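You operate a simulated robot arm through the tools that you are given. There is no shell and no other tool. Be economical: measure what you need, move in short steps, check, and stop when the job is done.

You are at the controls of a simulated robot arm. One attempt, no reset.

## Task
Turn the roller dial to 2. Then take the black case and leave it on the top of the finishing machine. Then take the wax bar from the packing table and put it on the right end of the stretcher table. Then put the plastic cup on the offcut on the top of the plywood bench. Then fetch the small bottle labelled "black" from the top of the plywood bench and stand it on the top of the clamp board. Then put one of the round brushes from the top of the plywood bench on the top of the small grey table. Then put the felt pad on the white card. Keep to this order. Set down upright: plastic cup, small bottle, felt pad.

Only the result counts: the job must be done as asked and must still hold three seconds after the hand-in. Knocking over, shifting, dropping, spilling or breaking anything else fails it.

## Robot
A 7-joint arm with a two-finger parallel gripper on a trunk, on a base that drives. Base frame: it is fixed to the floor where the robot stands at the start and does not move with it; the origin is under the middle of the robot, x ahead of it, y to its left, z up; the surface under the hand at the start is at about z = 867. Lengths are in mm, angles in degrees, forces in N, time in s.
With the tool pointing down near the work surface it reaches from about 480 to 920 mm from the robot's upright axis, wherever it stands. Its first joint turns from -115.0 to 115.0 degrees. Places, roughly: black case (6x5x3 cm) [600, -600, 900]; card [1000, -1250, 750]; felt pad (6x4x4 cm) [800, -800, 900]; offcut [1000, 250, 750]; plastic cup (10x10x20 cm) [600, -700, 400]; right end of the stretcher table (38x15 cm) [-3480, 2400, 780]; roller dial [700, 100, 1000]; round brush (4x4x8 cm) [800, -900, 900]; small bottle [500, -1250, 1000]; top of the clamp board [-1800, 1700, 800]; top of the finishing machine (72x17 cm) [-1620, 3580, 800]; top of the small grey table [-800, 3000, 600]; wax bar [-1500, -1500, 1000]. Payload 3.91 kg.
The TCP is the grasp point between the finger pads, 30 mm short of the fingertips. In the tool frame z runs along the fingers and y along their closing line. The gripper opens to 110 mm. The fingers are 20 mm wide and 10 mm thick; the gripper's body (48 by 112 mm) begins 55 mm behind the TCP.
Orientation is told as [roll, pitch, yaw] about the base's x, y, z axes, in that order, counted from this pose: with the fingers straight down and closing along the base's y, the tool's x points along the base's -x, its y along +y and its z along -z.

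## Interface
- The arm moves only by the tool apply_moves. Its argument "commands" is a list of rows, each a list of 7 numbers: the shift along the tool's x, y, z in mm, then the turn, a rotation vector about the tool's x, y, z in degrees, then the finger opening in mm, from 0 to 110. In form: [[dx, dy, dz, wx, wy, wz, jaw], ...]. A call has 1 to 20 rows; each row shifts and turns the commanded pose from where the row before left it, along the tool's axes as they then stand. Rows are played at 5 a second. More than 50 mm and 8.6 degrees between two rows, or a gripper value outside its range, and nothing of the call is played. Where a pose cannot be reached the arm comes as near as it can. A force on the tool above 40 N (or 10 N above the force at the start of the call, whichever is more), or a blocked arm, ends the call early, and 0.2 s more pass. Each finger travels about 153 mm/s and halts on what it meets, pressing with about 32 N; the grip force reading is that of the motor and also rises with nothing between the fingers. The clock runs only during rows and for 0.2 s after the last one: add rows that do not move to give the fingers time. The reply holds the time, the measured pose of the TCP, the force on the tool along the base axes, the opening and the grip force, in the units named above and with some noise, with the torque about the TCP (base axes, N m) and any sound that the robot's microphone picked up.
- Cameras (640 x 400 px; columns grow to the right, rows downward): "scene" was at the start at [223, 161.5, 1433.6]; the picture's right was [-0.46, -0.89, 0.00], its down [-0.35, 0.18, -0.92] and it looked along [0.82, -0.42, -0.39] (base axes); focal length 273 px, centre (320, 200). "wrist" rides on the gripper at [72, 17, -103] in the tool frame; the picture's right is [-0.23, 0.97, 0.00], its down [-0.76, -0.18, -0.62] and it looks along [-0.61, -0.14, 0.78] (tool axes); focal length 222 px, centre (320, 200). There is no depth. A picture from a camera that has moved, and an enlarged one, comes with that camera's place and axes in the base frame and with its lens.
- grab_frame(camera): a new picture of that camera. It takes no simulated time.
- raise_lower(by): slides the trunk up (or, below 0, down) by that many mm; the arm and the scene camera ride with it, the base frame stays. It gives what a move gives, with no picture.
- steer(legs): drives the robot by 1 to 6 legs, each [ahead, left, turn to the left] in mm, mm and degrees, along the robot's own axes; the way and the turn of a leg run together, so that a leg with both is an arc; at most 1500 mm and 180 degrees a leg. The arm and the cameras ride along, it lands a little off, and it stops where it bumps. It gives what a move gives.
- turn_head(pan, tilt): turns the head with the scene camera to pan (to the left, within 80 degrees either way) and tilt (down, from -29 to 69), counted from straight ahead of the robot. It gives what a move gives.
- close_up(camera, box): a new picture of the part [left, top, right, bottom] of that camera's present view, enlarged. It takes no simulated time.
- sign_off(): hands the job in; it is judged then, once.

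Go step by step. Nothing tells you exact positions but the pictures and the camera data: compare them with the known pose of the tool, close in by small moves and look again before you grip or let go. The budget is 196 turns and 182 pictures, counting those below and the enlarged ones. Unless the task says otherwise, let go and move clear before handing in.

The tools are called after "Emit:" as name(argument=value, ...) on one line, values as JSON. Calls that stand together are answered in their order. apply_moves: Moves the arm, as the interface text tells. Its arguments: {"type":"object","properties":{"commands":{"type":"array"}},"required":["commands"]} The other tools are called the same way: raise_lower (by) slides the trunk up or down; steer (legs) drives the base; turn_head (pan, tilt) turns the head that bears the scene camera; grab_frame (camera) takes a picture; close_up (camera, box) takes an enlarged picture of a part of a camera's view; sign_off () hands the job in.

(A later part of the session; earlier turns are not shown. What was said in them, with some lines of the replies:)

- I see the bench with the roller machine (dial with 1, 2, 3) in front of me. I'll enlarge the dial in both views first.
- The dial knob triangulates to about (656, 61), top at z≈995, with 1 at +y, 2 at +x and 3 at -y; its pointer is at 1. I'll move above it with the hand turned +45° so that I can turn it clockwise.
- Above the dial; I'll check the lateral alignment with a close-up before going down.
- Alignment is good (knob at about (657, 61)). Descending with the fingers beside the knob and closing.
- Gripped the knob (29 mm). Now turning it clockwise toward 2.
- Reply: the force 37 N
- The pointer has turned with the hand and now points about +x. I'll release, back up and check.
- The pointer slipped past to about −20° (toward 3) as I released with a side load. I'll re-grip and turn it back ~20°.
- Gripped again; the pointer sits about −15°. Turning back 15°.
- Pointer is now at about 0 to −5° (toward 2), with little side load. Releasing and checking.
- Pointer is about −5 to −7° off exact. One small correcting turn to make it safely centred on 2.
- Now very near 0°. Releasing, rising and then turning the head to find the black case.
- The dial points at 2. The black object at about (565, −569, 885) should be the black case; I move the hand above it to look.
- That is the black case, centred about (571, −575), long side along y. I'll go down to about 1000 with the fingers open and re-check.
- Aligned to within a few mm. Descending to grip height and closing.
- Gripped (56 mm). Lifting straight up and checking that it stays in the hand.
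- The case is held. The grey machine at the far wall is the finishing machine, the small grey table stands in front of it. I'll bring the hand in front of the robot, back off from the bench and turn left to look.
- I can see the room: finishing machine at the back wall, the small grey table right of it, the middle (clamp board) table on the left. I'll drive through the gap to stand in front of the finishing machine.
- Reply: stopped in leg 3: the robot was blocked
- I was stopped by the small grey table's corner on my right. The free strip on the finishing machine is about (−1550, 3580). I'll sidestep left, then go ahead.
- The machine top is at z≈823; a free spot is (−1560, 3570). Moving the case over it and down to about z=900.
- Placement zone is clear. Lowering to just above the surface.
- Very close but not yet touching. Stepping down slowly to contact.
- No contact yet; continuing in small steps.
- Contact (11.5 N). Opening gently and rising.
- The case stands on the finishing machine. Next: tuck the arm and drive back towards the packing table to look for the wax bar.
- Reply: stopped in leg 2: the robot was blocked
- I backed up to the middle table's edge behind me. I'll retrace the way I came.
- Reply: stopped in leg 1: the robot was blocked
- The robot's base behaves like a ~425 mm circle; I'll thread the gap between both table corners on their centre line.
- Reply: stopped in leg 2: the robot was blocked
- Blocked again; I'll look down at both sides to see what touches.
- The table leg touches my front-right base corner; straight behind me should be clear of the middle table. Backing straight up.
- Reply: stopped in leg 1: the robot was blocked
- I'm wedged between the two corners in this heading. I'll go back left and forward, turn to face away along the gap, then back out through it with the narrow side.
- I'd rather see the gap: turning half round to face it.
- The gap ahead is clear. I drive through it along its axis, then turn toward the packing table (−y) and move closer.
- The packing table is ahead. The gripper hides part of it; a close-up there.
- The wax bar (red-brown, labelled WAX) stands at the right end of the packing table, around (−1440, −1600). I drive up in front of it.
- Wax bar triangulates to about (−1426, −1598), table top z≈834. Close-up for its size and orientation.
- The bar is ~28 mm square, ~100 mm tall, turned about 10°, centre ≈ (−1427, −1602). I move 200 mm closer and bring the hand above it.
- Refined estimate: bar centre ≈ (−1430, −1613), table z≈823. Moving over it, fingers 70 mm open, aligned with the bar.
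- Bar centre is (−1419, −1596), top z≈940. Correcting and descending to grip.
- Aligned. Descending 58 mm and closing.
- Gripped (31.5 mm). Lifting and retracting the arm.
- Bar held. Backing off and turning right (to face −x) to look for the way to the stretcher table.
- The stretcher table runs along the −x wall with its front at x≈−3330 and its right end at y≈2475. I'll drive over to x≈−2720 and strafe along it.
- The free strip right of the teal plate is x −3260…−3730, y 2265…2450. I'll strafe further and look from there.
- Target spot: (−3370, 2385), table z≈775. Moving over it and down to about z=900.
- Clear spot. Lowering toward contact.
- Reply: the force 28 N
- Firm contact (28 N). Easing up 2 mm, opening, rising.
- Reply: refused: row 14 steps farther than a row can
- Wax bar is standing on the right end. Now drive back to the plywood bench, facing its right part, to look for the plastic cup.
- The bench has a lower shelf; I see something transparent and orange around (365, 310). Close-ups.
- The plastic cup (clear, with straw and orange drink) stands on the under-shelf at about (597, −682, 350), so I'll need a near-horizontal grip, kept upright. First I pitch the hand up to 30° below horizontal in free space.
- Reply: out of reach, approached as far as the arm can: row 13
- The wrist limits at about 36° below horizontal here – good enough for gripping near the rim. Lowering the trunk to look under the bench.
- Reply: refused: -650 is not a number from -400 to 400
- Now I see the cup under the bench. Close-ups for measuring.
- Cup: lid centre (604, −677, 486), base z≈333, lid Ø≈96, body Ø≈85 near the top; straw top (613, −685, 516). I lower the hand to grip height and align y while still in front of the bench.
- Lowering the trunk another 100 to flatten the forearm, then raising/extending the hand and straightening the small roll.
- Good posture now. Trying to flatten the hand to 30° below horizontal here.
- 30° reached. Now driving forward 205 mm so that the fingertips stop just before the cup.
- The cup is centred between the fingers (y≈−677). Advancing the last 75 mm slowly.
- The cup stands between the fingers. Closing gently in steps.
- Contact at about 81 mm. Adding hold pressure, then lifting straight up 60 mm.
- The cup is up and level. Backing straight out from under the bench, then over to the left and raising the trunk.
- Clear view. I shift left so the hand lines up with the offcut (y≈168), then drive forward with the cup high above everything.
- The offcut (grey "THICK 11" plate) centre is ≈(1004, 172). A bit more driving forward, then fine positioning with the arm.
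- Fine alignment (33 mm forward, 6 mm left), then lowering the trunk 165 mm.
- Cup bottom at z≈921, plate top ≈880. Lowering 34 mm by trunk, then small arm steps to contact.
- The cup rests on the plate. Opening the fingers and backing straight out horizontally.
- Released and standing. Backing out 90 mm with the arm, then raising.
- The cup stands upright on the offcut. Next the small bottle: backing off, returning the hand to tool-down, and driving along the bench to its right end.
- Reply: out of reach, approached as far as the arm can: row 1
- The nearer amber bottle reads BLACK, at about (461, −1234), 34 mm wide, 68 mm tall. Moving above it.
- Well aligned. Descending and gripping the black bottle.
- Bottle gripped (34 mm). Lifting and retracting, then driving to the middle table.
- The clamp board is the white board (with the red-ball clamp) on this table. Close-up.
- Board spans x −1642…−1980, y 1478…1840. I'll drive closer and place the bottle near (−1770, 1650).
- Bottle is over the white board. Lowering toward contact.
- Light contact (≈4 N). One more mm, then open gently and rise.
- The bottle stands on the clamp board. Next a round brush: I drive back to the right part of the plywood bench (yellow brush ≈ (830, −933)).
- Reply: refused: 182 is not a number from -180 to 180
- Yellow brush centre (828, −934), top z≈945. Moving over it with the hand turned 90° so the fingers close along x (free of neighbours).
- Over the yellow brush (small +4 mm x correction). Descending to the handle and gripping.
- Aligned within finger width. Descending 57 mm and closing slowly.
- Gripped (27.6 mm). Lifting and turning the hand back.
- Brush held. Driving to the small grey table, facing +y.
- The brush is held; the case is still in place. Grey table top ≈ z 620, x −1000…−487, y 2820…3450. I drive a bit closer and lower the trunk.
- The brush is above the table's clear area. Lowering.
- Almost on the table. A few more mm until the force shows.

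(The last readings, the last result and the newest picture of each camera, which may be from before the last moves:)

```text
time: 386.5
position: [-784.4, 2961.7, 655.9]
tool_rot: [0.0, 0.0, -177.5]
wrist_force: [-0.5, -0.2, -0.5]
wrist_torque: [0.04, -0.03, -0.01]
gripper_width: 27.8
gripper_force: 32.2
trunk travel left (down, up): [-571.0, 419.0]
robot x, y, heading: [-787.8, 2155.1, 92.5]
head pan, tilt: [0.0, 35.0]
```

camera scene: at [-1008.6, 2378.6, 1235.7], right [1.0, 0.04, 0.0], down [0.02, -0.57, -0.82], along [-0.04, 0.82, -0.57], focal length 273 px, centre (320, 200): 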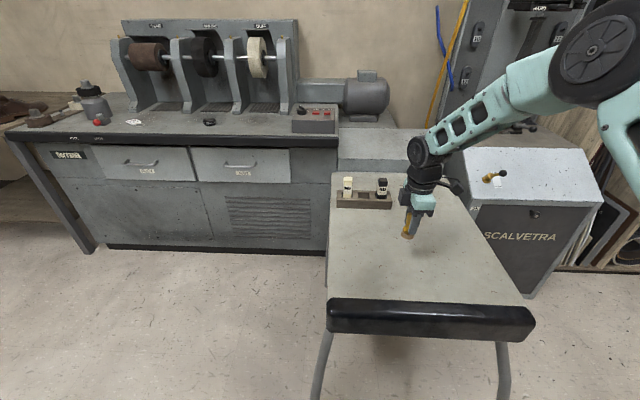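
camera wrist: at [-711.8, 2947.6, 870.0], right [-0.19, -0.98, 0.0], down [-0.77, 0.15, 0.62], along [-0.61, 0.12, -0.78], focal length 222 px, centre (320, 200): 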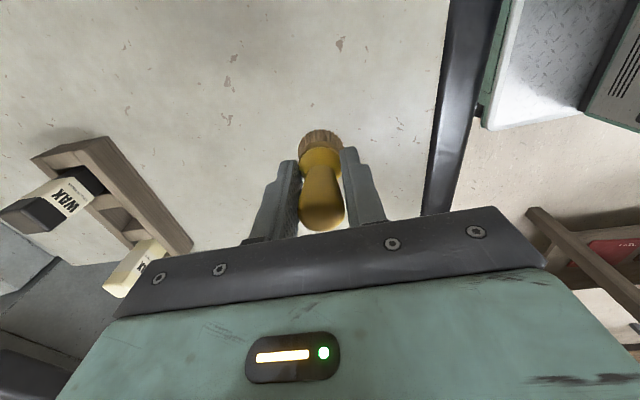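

Emit:
apply_moves(commands=[[0, 0, 2, 0, 0, 0, 14], [0, 0, 2, 0, 0, 0, 14], [0, 0, 0, 0, 0, 0, 14]])

Emit:
close_up(camera="scene", box=[380, 220, 440, 270])

```text
time: 387.3
position: [-784.8, 2963.0, 654.6]
tool_rot: [0.0, 0.0, -177.6]
wrist_force: [0.5, -1.3, 5.3]
wrist_torque: [-0.06, -0.05, -0.02]
gripper_width: 27.7
gripper_force: 31.6
trunk travel left (down, up): [-571.0, 419.0]
robot x, y, heading: [-792.8, 2157.3, 92.5]
head pan, tilt: [0.0, 35.0]
```

```text
8.00 times, centred on (410, 245) of scene
camera zoom: at [-1008.5, 2378.3, 1235.8], right [1.0, 0.04, 0.0], down [0.02, -0.57, -0.82], along [-0.04, 0.82, -0.57], focal length 2188 px, centre (-400, -160)
```

zoom: 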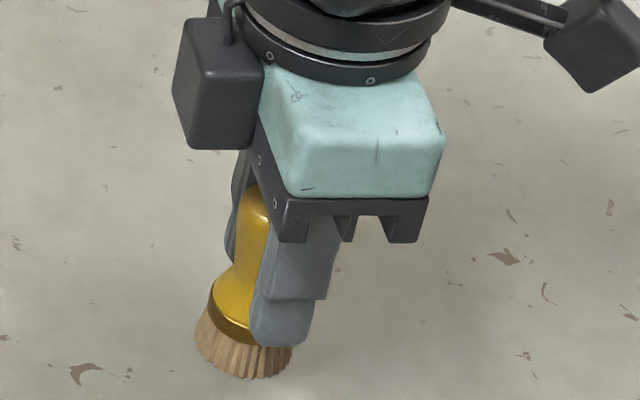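

Contact (5 N). Opening gently and rising.

Emit:
apply_moves(commands=[[0, 0, 0.5, 0, 0, 0, 14], [0, 0, 0, 0, 0, 0, 30], [0, 0, 0, 0, 0, 0, 40], [0, 0, 0, 0, 0, 0, 52], [0, 0, 0, 0, 0, 0, 64], [0, 0, -20, 0, 0, 0, 64], [0, 0, -40, 0, 0, 0, 64], [0, 0, -45, 0, 0, 0, 64], [0, 0, -45, 0, 0, 0, 64], [0, 0, -45, 0, 0, 0, 64], [0, 0, -45, 0, 0, 0, 64], [0, 0, -45, 0, 0, 0, 64], [0, 0, 0, 0, 0, 0, 64]])

Emit:
close_up(camera="scene", box=[300, 160, 480, 300])

```text
time: 390.1
position: [-782.3, 2963.5, 940.7]
tool_rot: [0.0, 0.1, -177.7]
wrist_force: [0.4, -0.2, 0.0]
wrist_torque: [0.02, 0.06, 0.0]
gripper_width: 63.7
gripper_force: 0.1
trunk travel left (down, up): [-571.0, 419.0]
robot x, y, heading: [-791.3, 2160.7, 92.8]
head pan, tilt: [0.0, 35.0]
```

```text
2.86 times, centred on (390, 230) of scene
camera zoom: at [-1008.5, 2378.6, 1235.7], right [1.0, 0.04, 0.0], down [0.02, -0.57, -0.82], along [-0.04, 0.82, -0.57], focal length 781 px, centre (120, 114)
```

zoom: 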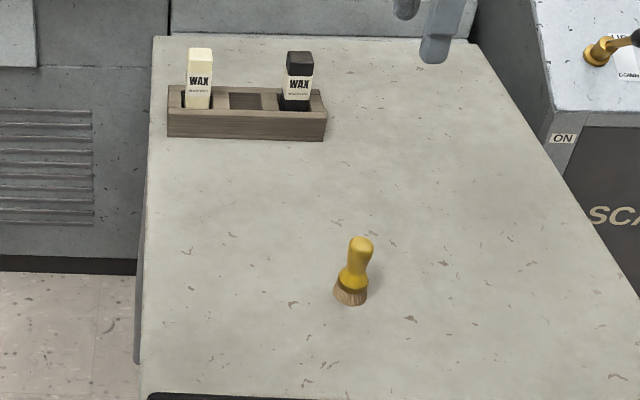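

The brush stands on the small grey table. Last: the felt pad (blue handle, white felt) at ≈(795, −801) onto the white card ≈(907, −1138). Retracting and driving back.

Emit:
raise_lower(by=300)

Emit:
apply_moves(commands=[[0, 46, 0, 0, 0, 0, 70], [0, 46, 0, 0, 0, 0, 70], [0, 46, 0, 0, 0, 0, 70], [0, 46, 0, 0, 0, 0, 70], [0, 46, 0, 0, 0, 0, 70], [0, 0, 0, 0, 0, 0, 70]])

Emit:
steer(legs=[[-1450, -150, 0], [-1450, -100, 0], [0, 0, -92], [500, 0, 0]])

Emit:
turn_head(pan=-15, tilt=40)

Emit:
grab_frame(camera="scene")

```text
time: 393.1
position: [-783.6, 2964.2, 1240.6]
tool_rot: [0.0, -0.1, -177.6]
wrist_force: [-0.5, -0.4, 0.0]
wrist_torque: [0.02, 0.01, 0.0]
gripper_width: 63.9
gripper_force: 0.0
trunk travel left (down, up): [-871.0, 119.0]
robot x, y, heading: [-792.5, 2163.0, 92.3]
head pan, tilt: [0.0, 35.0]
```

```text
time: 394.5
position: [-774.2, 2733.8, 1241.5]
tool_rot: [0.0, 0.0, -177.5]
wrist_force: [0.9, 0.3, 0.2]
wrist_torque: [0.01, 0.0, -0.01]
gripper_width: 69.9
gripper_force: 0.0
trunk travel left (down, up): [-871.0, 119.0]
robot x, y, heading: [-793.7, 2158.8, 92.5]
head pan, tilt: [0.0, 35.0]
```

```text
time: 415.3
position: [689.4, -824.4, 1241.4]
tool_rot: [0.0, 0.0, 88.4]
wrist_force: [0.2, 0.4, -1.3]
wrist_torque: [0.01, 0.0, -0.01]
gripper_width: 69.9
gripper_force: 0.2
trunk travel left (down, up): [-871.0, 119.0]
robot x, y, heading: [119.5, -768.3, -1.5]
head pan, tilt: [0.0, 35.0]
```

```text
time: 416.0
position: [689.9, -823.1, 1240.2]
tool_rot: [-0.1, 0.0, 88.6]
wrist_force: [0.0, 0.2, 0.8]
wrist_torque: [0.01, 0.0, -0.03]
gripper_width: 70.2
gripper_force: 0.2
trunk travel left (down, up): [-871.0, 119.0]
robot x, y, heading: [116.4, -768.1, -1.3]
head pan, tilt: [-15.0, 40.0]
```

```text
44 pictures are left
camera scene: at [344.0, -590.2, 1528.2], right [-0.28, -0.96, 0.0], down [-0.62, 0.18, -0.77], along [0.73, -0.22, -0.64], focal length 273 px, centre (320, 200)
```

scene: 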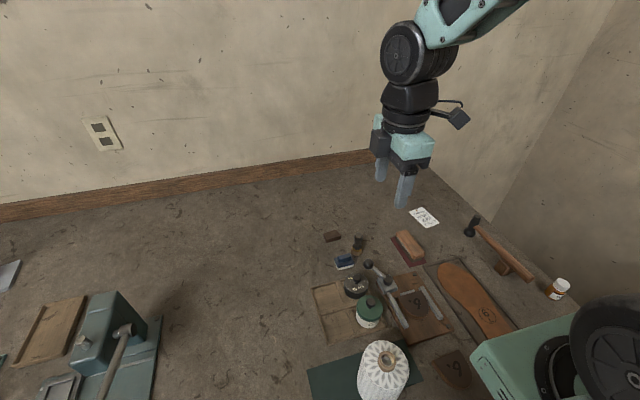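

Emit:
close_up(camera="scene", box=[300, 190, 460, 310])

Emit:
apply_moves(commands=[[-13, -35, 40, 0, 0, 0, 70], [-13, -35, 40, 0, 0, 0, 70], [0, -35, 40, 0, 0, 0, 70], [0, 0, 20, 0, 0, 0, 70], [0, 0, 0, 0, 0, 0, 70]])

Emit:
grab_frame(camera="wrist")

```text
3.33 times, centred on (380, 250) of scene
camera zoom: at [344.0, -590.2, 1528.2], right [-0.28, -0.96, 0.0], down [-0.62, 0.18, -0.77], along [0.73, -0.22, -0.64], focal length 911 px, centre (120, 33)
```

zoom: 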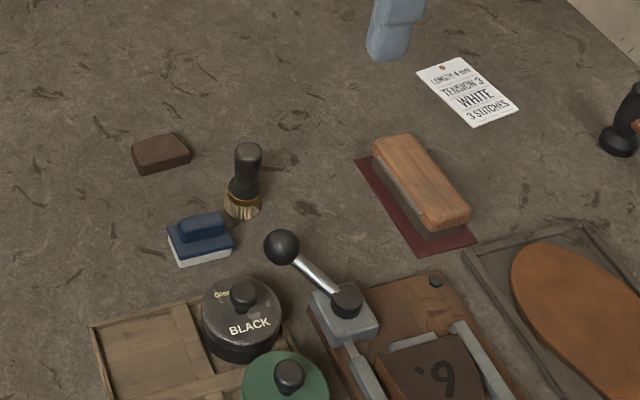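

```text
refused: row 1 steps farther than a row can; nothing moved
```

```text
42 pictures are left
camera wrist: at [670.5, -896.1, 1344.4], right [-0.97, 0.25, 0.0], down [0.2, 0.76, 0.62], along [0.16, 0.6, -0.78], focal length 222 px, centre (320, 200)
```

wrist: 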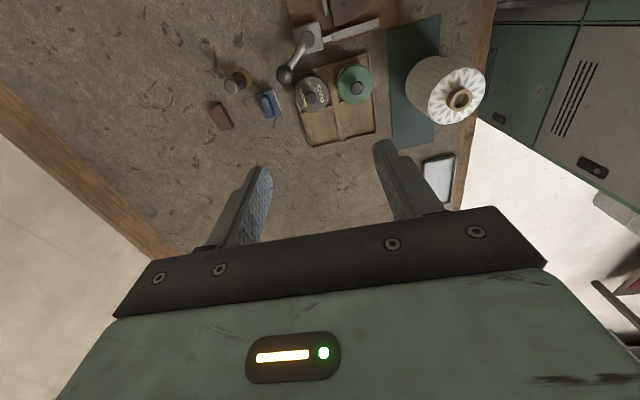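

Pad centre ≈ (793, −800), long side nearly along y (rotated ~4°). Moving above it.

Emit:
apply_moves(commands=[[-5, -20.5, 36, 0, 0, 0, 70], [-5, -20.5, 36, 0, 0, 0, 70], [-5, -20.5, 36, 0, 0, 0, 70], [-5, -20.5, 36, 0, 0, 0, 70], [-5, -20.5, 36, 0, 0, 0, 70], [0, 0, 0, 0, 0, -5.5, 70], [0, 0, 0, 0, 0, 0, 70]])

Emit:
grab_frame(camera="wrist")

Emit:
close_up(camera="wrist", box=[250, 60, 378, 140])

```text
time: 417.6
position: [791.9, -801.1, 1060.4]
tool_rot: [0.0, 0.1, 94.0]
wrist_force: [0.0, -0.4, -0.2]
wrist_torque: [0.02, 0.05, 0.03]
gripper_width: 69.9
gripper_force: 0.1
trunk travel left (down, up): [-871.0, 119.0]
robot x, y, heading: [120.9, -767.7, -1.4]
head pan, tilt: [-15.0, 40.0]
```

```text
41 pictures are left
camera wrist: at [779.5, -875.8, 1164.3], right [-0.99, 0.16, 0.0], down [0.12, 0.77, 0.62], along [0.1, 0.62, -0.78], focal length 222 px, centre (320, 200)
```

wrist: 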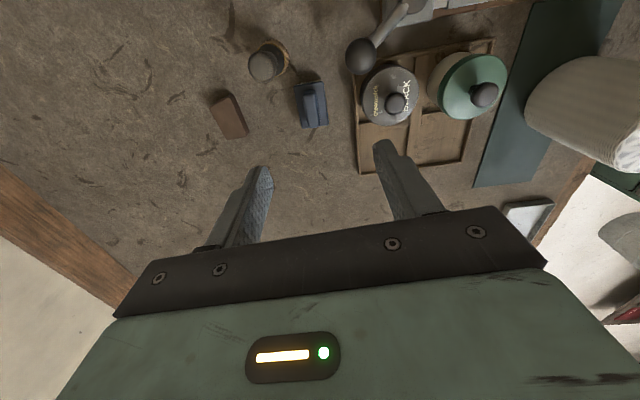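

```text
5.00 times, centred on (314, 100) of wrist
camera zoom: at [779.5, -875.8, 1164.3], right [-0.99, 0.16, 0.0], down [0.12, 0.77, 0.62], along [0.1, 0.62, -0.78], focal length 1111 px, centre (350, 700)
```

zoom: 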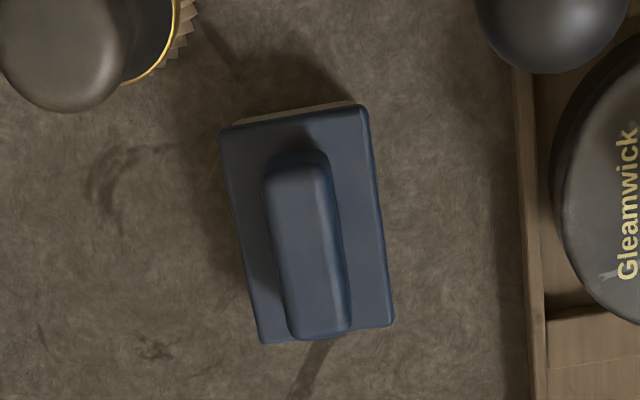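

The pad is at (801, −800), aligned with y. Correcting, then going down to z≈960 for a last check.

Emit:
apply_moves(commands=[[0.6, -8.7, 30, 0, 0, 4, 54], [0, 0, 40, 0, 0, 0, 54], [0, 0, 25, 0, 0, 0, 54], [0, 0, 0, 0, 0, 0, 54]])

Emit:
grab_frame(camera="wrist")

Emit:
close_up(camera="scene", box=[300, 190, 420, 310])

```text
time: 418.6
position: [801.4, -803.7, 968.2]
tool_rot: [0.0, -0.1, 90.0]
wrist_force: [-0.2, 0.3, -0.6]
wrist_torque: [0.0, -0.01, -0.01]
gripper_width: 54.1
gripper_force: 0.0
trunk travel left (down, up): [-871.0, 119.0]
robot x, y, heading: [114.5, -762.5, -1.6]
head pan, tilt: [-15.0, 40.0]
```

```text
39 pictures are left
camera wrist: at [784.4, -875.4, 1071.0], right [-0.97, 0.23, 0.0], down [0.18, 0.76, 0.62], along [0.14, 0.61, -0.78], focal length 222 px, centre (320, 200)
```

wrist: 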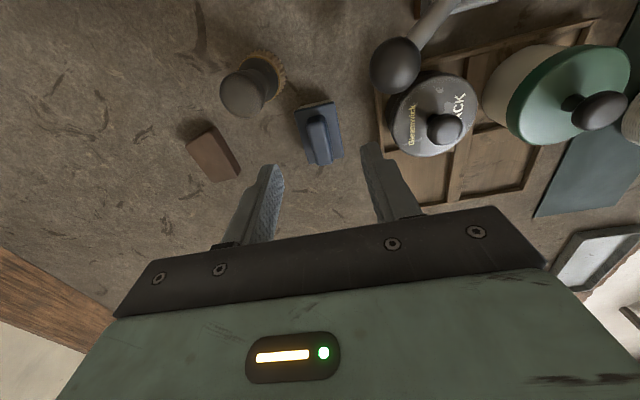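

```text
3.33 times, centred on (360, 250) of scene
camera zoom: at [344.0, -590.3, 1528.1], right [-0.28, -0.96, 0.0], down [-0.62, 0.18, -0.77], along [0.73, -0.22, -0.64], focal length 911 px, centre (187, 33)
```

zoom: 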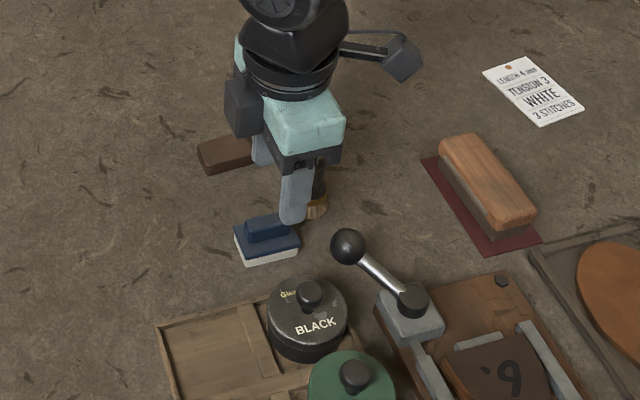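

Aligned. Descending and gripping the pad's body.

Emit:
apply_moves(commands=[[0, 0, 30, 0, 0, 0, 54], [0, 0, 25, 0, 0, 0, 54], [0, 0, 10, 0, 0, 0, 54], [0, 0, 0, 0, 0, 0, 54], [0, 0, 0, 0, 0, 0, 46], [0, 0, 0, 0, 0, 0, 40], [0, 0, 0, 0, 0, 0, 34], [0, 0, 0, 0, 0, 0, 28], [0, 0, 0, 0, 0, 0, 26]])

Emit:
grab_frame(camera="wrist")

```text
time: 420.6
position: [801.5, -802.4, 901.2]
tool_rot: [0.0, 0.1, 89.9]
wrist_force: [-0.1, 0.6, 0.5]
wrist_torque: [0.0, -0.01, 0.0]
gripper_width: 34.8
gripper_force: 31.9
trunk travel left (down, up): [-871.0, 119.0]
robot x, y, heading: [116.5, -768.5, -1.2]
head pan, tilt: [-15.0, 40.0]
```

```text
37 pictures are left
camera wrist: at [784.4, -874.8, 1005.1], right [-0.97, 0.23, 0.0], down [0.18, 0.76, 0.62], along [0.14, 0.61, -0.78], focal length 222 px, centre (320, 200)
```

wrist: 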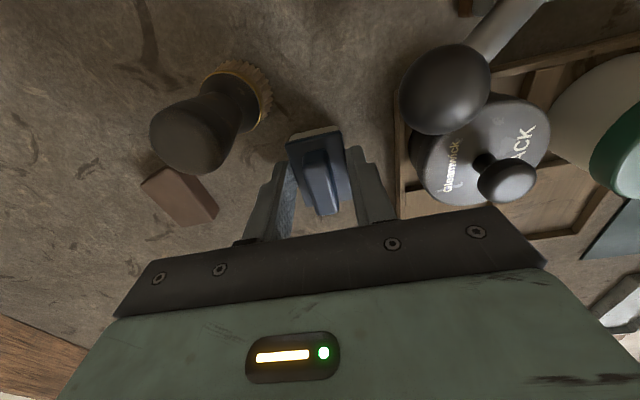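

Gripped (34.8 mm). Lifting and carrying it above the white card (centre ≈ (906, −1141)), then turning it so its long side follows the card's.

Emit:
apply_moves(commands=[[0, 0, -20, 0, 0, 0, 26], [0, 0, -45, 0, 0, 0, 26], [0, 0, -45, 0, 0, 0, 26], [0, 0, -45, 0, 0, 0, 26], [42.3, -13.1, 0, 0, 0, 0, 26], [42.3, -13.1, 0, 0, 0, 0, 26], [42.3, -13.1, 0, 0, 0, 0, 26], [42.3, -13.1, 0, 0, 0, 0, 26], [42.3, -13.1, 0, 0, 0, 0, 26], [42.3, -13.1, 0, 0, 0, 0, 26], [42.3, -13.1, 0, 0, 0, 0, 26], [42.3, -13.1, 0, 0, 0, 0, 26], [0, 0, 0, 0, 0, 0, 26]])

Emit:
apply_moves(commands=[[0, 0, 0, 0, 0, 8.3, 26], [0, 0, 0, 0, 0, 8.3, 26], [0, 0, 0, 0, 0, 8.3, 26], [0, 0, 0, 0, 0, 8.3, 26], [0, 0, 0, 0, 0, 8.3, 26], [0, 0, 0, 0, 0, 8.3, 26], [0, 0, 0, 0, 0, 8.3, 26], [0, 0, 0, 0, 0, 8.3, 26], [0, 0, 0, 0, 0, 8.3, 26], [0, 0, 0, 0, 0, 8.3, 26], [0, 0, 0, 0, 0, 0, 26]])

Emit:
grab_frame(camera="wrist")

Emit:
close_up(camera="scene", box=[380, 130, 500, 250])

```text
time: 423.4
position: [906.6, -1140.3, 1055.1]
tool_rot: [-0.1, -0.1, 89.9]
wrist_force: [0.9, 0.0, -0.6]
wrist_torque: [0.01, -0.02, 0.04]
gripper_width: 34.5
gripper_force: 31.8
trunk travel left (down, up): [-871.0, 119.0]
robot x, y, heading: [112.4, -763.4, -1.7]
head pan, tilt: [-15.0, 40.0]
```

```text
time: 425.8
position: [904.8, -1141.3, 1056.5]
tool_rot: [0.0, 0.0, 7.0]
wrist_force: [-1.1, 0.0, -0.2]
wrist_torque: [0.03, 0.0, 0.0]
gripper_width: 34.9
gripper_force: 32.2
trunk travel left (down, up): [-871.0, 119.0]
robot x, y, heading: [115.7, -764.6, -1.6]
head pan, tilt: [-15.0, 40.0]
```

```text
36 pictures are left
camera wrist: at [830.5, -1132.8, 1160.1], right [0.11, 0.99, 0.0], down [0.78, -0.09, 0.62], along [0.62, -0.07, -0.78], focal length 222 px, centre (320, 200)
```

wrist: 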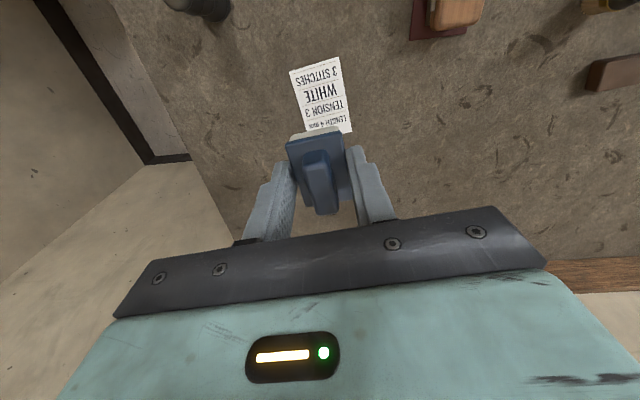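

```text
3.33 times, centred on (440, 190) of scene
camera zoom: at [344.0, -590.3, 1528.1], right [-0.28, -0.96, 0.0], down [-0.62, 0.18, -0.77], along [0.73, -0.22, -0.64], focal length 911 px, centre (-80, 233)
```

zoom: 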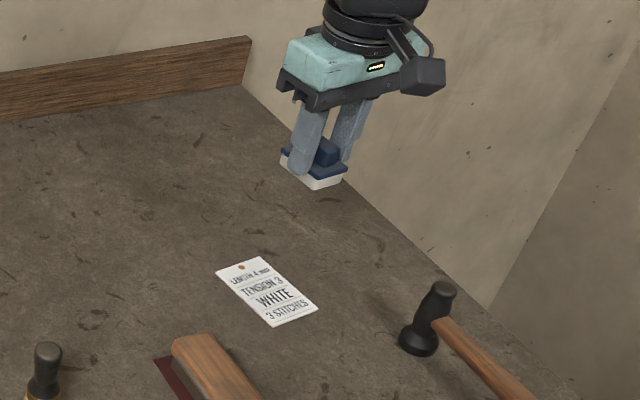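

Card refined: centre ≈ (908, −1139), tilted ~8°. Small correction and lowering to just above.

Emit:
apply_moves(commands=[[-5.2, 1.4, 35, 0, 0, -1, 26], [0, 0, 45, 0, 0, 0, 26], [0, 0, 45, 0, 0, 0, 26], [0, 0, 10, 0, 0, 0, 26], [0, 0, 0, 0, 0, 0, 26]])

Emit:
grab_frame(camera="wrist")

Emit:
close_up(camera="scene", box=[390, 160, 470, 240])

```text
time: 427.0
position: [910.3, -1138.6, 920.0]
tool_rot: [0.0, -0.1, 8.1]
wrist_force: [-0.1, -0.4, -0.3]
wrist_torque: [0.01, 0.0, 0.0]
gripper_width: 34.6
gripper_force: 31.7
trunk travel left (down, up): [-871.0, 119.0]
robot x, y, heading: [117.8, -764.6, -1.7]
head pan, tilt: [-15.0, 40.0]
```

```text
34 pictures are left
camera wrist: at [835.6, -1132.4, 1024.3], right [0.09, 1.0, 0.0], down [0.78, -0.07, 0.62], along [0.62, -0.06, -0.78], focal length 222 px, centre (320, 200)
```

wrist: 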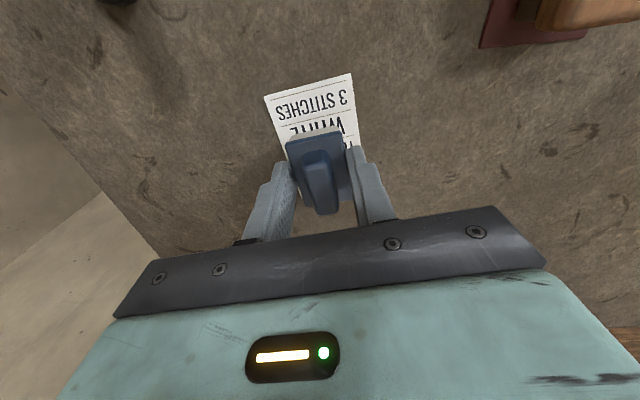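

```text
5.00 times, centred on (430, 200) of scene
camera zoom: at [344.1, -590.4, 1528.1], right [-0.28, -0.96, 0.0], down [-0.62, 0.18, -0.77], along [0.73, -0.22, -0.64], focal length 1367 px, centre (-230, 200)
```

zoom: 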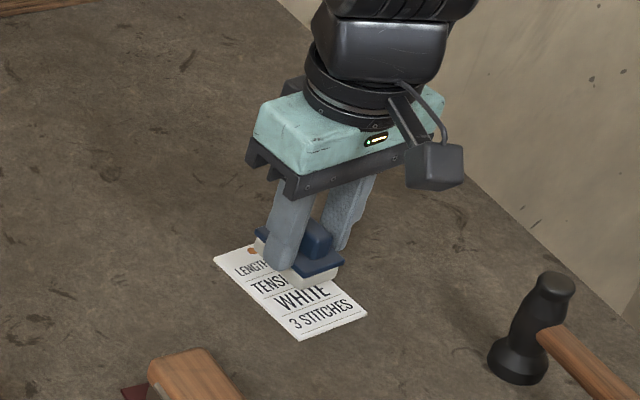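

The pad is centred over the card. Lowering the last ~17 mm to contact.

Emit:
apply_moves(commands=[[1, 0, 6, 0, 0, 0, 26], [0, 0, 4, 0, 0, 0, 26], [0, 0, 3, 0, 0, 0, 26], [0, 0, 2, 0, 0, 0, 26], [0, 0, 0, 0, 0, 0, 26]])

Emit:
apply_moves(commands=[[0, 0, 2, 0, 0, 0, 26], [0, 0, 0, 0, 0, 0, 26]])

Emit:
close_up(camera="scene", box=[390, 160, 470, 240])

```text
time: 428.2
position: [911.1, -1139.7, 904.6]
tool_rot: [0.0, 0.1, 8.0]
wrist_force: [0.0, 0.0, 0.7]
wrist_torque: [-0.02, -0.01, 0.0]
gripper_width: 34.9
gripper_force: 32.0
trunk travel left (down, up): [-871.0, 119.0]
robot x, y, heading: [117.8, -766.0, -1.3]
head pan, tilt: [-15.0, 40.0]
```

```text
time: 428.8
position: [910.4, -1138.7, 904.1]
tool_rot: [0.0, -0.1, 7.9]
wrist_force: [0.6, 0.5, 6.5]
wrist_torque: [-0.01, -0.01, 0.01]
gripper_width: 34.8
gripper_force: 32.4
trunk travel left (down, up): [-871.0, 119.0]
robot x, y, heading: [120.8, -766.1, -1.2]
head pan, tilt: [-15.0, 40.0]
```

```text
5.00 times, centred on (430, 200) of scene
camera zoom: at [343.6, -590.2, 1528.3], right [-0.28, -0.96, 0.0], down [-0.62, 0.18, -0.77], along [0.73, -0.22, -0.64], focal length 1367 px, centre (-230, 200)
```

zoom: 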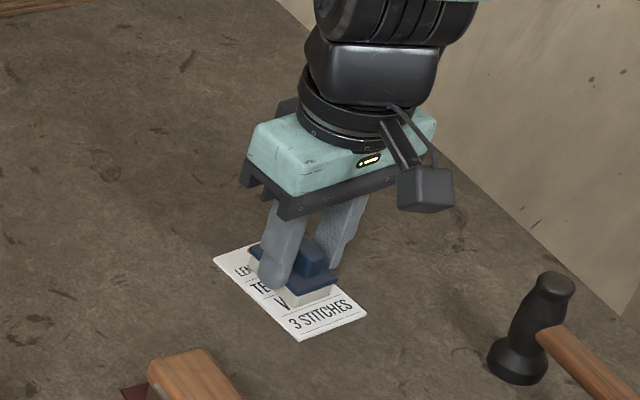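

Contact (6.5 N), pad sits on the card. Opening gently and rising.

Emit:
apply_moves(commands=[[0, 0, 0, 0, 0, 0, 38], [0, 0, 0, 0, 0, 0, 46], [0, 0, 0, 0, 0, 0, 56], [0, 0, 0, 0, 0, 0, 60], [0, 0, -20, 0, 0, 0, 60], [0, 0, -40, 0, 0, 0, 60], [0, 0, -45, 0, 0, 0, 60], [0, 0, -45, 0, 0, 0, 60], [0, 0, -45, 0, 0, 0, 60], [0, 0, -45, 0, 0, 0, 60], [20, 10, -40, 0, 0, 0, 60], [30, 10, -35, 0, 0, 0, 60], [40, 20, 0, 0, 0, 0, 60], [40, 20, 0, 0, 0, 0, 60], [40, 20, 0, 0, 0, 0, 60]])

Emit:
close_up(camera="scene", box=[300, 160, 500, 310])

Emit:
turn_head(pan=25, tilt=30)

Emit:
grab_frame(camera="scene")

```text
time: 432.0
position: [732.5, -1081.5, 1219.2]
tool_rot: [0.0, 0.0, 7.8]
wrist_force: [0.8, 0.4, 0.5]
wrist_torque: [-0.01, 0.01, -0.01]
gripper_width: 59.9
gripper_force: 0.1
trunk travel left (down, up): [-871.0, 119.0]
robot x, y, heading: [116.5, -764.0, -1.6]
head pan, tilt: [-15.0, 40.0]
```

```text
2.67 times, centred on (400, 235) of scene
camera zoom: at [344.5, -590.5, 1528.1], right [-0.28, -0.96, 0.0], down [-0.62, 0.18, -0.77], along [0.73, -0.22, -0.64], focal length 729 px, centre (107, 107)
```

zoom: 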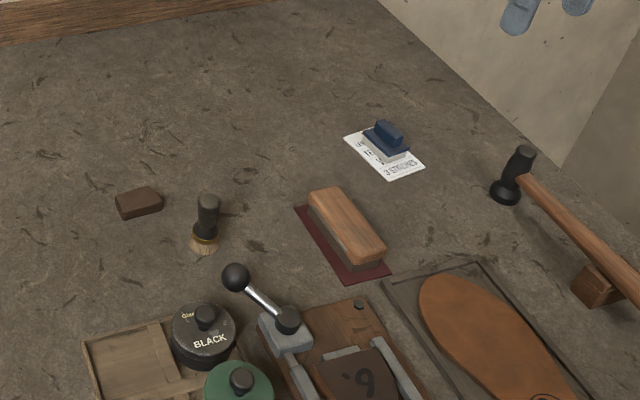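

```text
time: 433.1
position: [734.1, -1082.0, 1219.7]
tool_rot: [0.1, 0.1, 7.9]
wrist_force: [0.4, 0.4, -0.1]
wrist_torque: [0.02, -0.02, -0.05]
gripper_width: 60.1
gripper_force: 0.1
trunk travel left (down, up): [-871.0, 119.0]
robot x, y, heading: [114.8, -763.2, -1.6]
head pan, tilt: [25.0, 30.0]
```

```text
30 pictures are left
camera scene: at [345.4, -530.2, 1543.5], right [0.4, -0.92, 0.0], down [-0.46, -0.2, -0.87], along [0.79, 0.34, -0.5], focal length 273 px, centre (320, 200)
```

scene: 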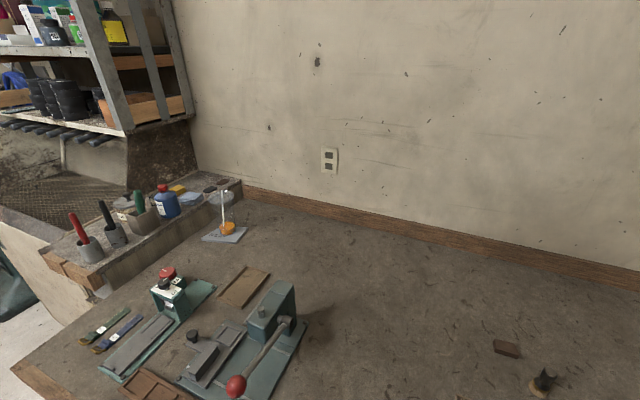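

The pad stands on the card, the cup is still upright on the offcut and the hand is clear; all seven steps are done, so I hand in.

Emit:
sign_off()

```text
The job is handed in.
```

I did all seven steps in the order you asked and handed the job in. I checked each placement with the cameras right after letting go, but I haven't seen the judge's result.

- **Roller dial:** the pointer is within a few degrees of 2. It overshot on the first turn, so I turned it back in two small corrections.
- **Black case:** resting on top of the finishing machine.
- **Wax bar:** standing on the right end of the stretcher table.
- **Plastic cup:** upright on the offcut. I took the offcut to be the grey plate marked "THICK 11" on the plywood bench.
- **Bottle labelled "black":** upright on the clamp board.
- **Round brush:** I took the yellow one; it stands on the small grey table.
- **Felt pad:** upright on the white card.

While driving, the base was stopped several times by the legs of the small grey table and of the clamp-board table. I saw no sign that either table moved.
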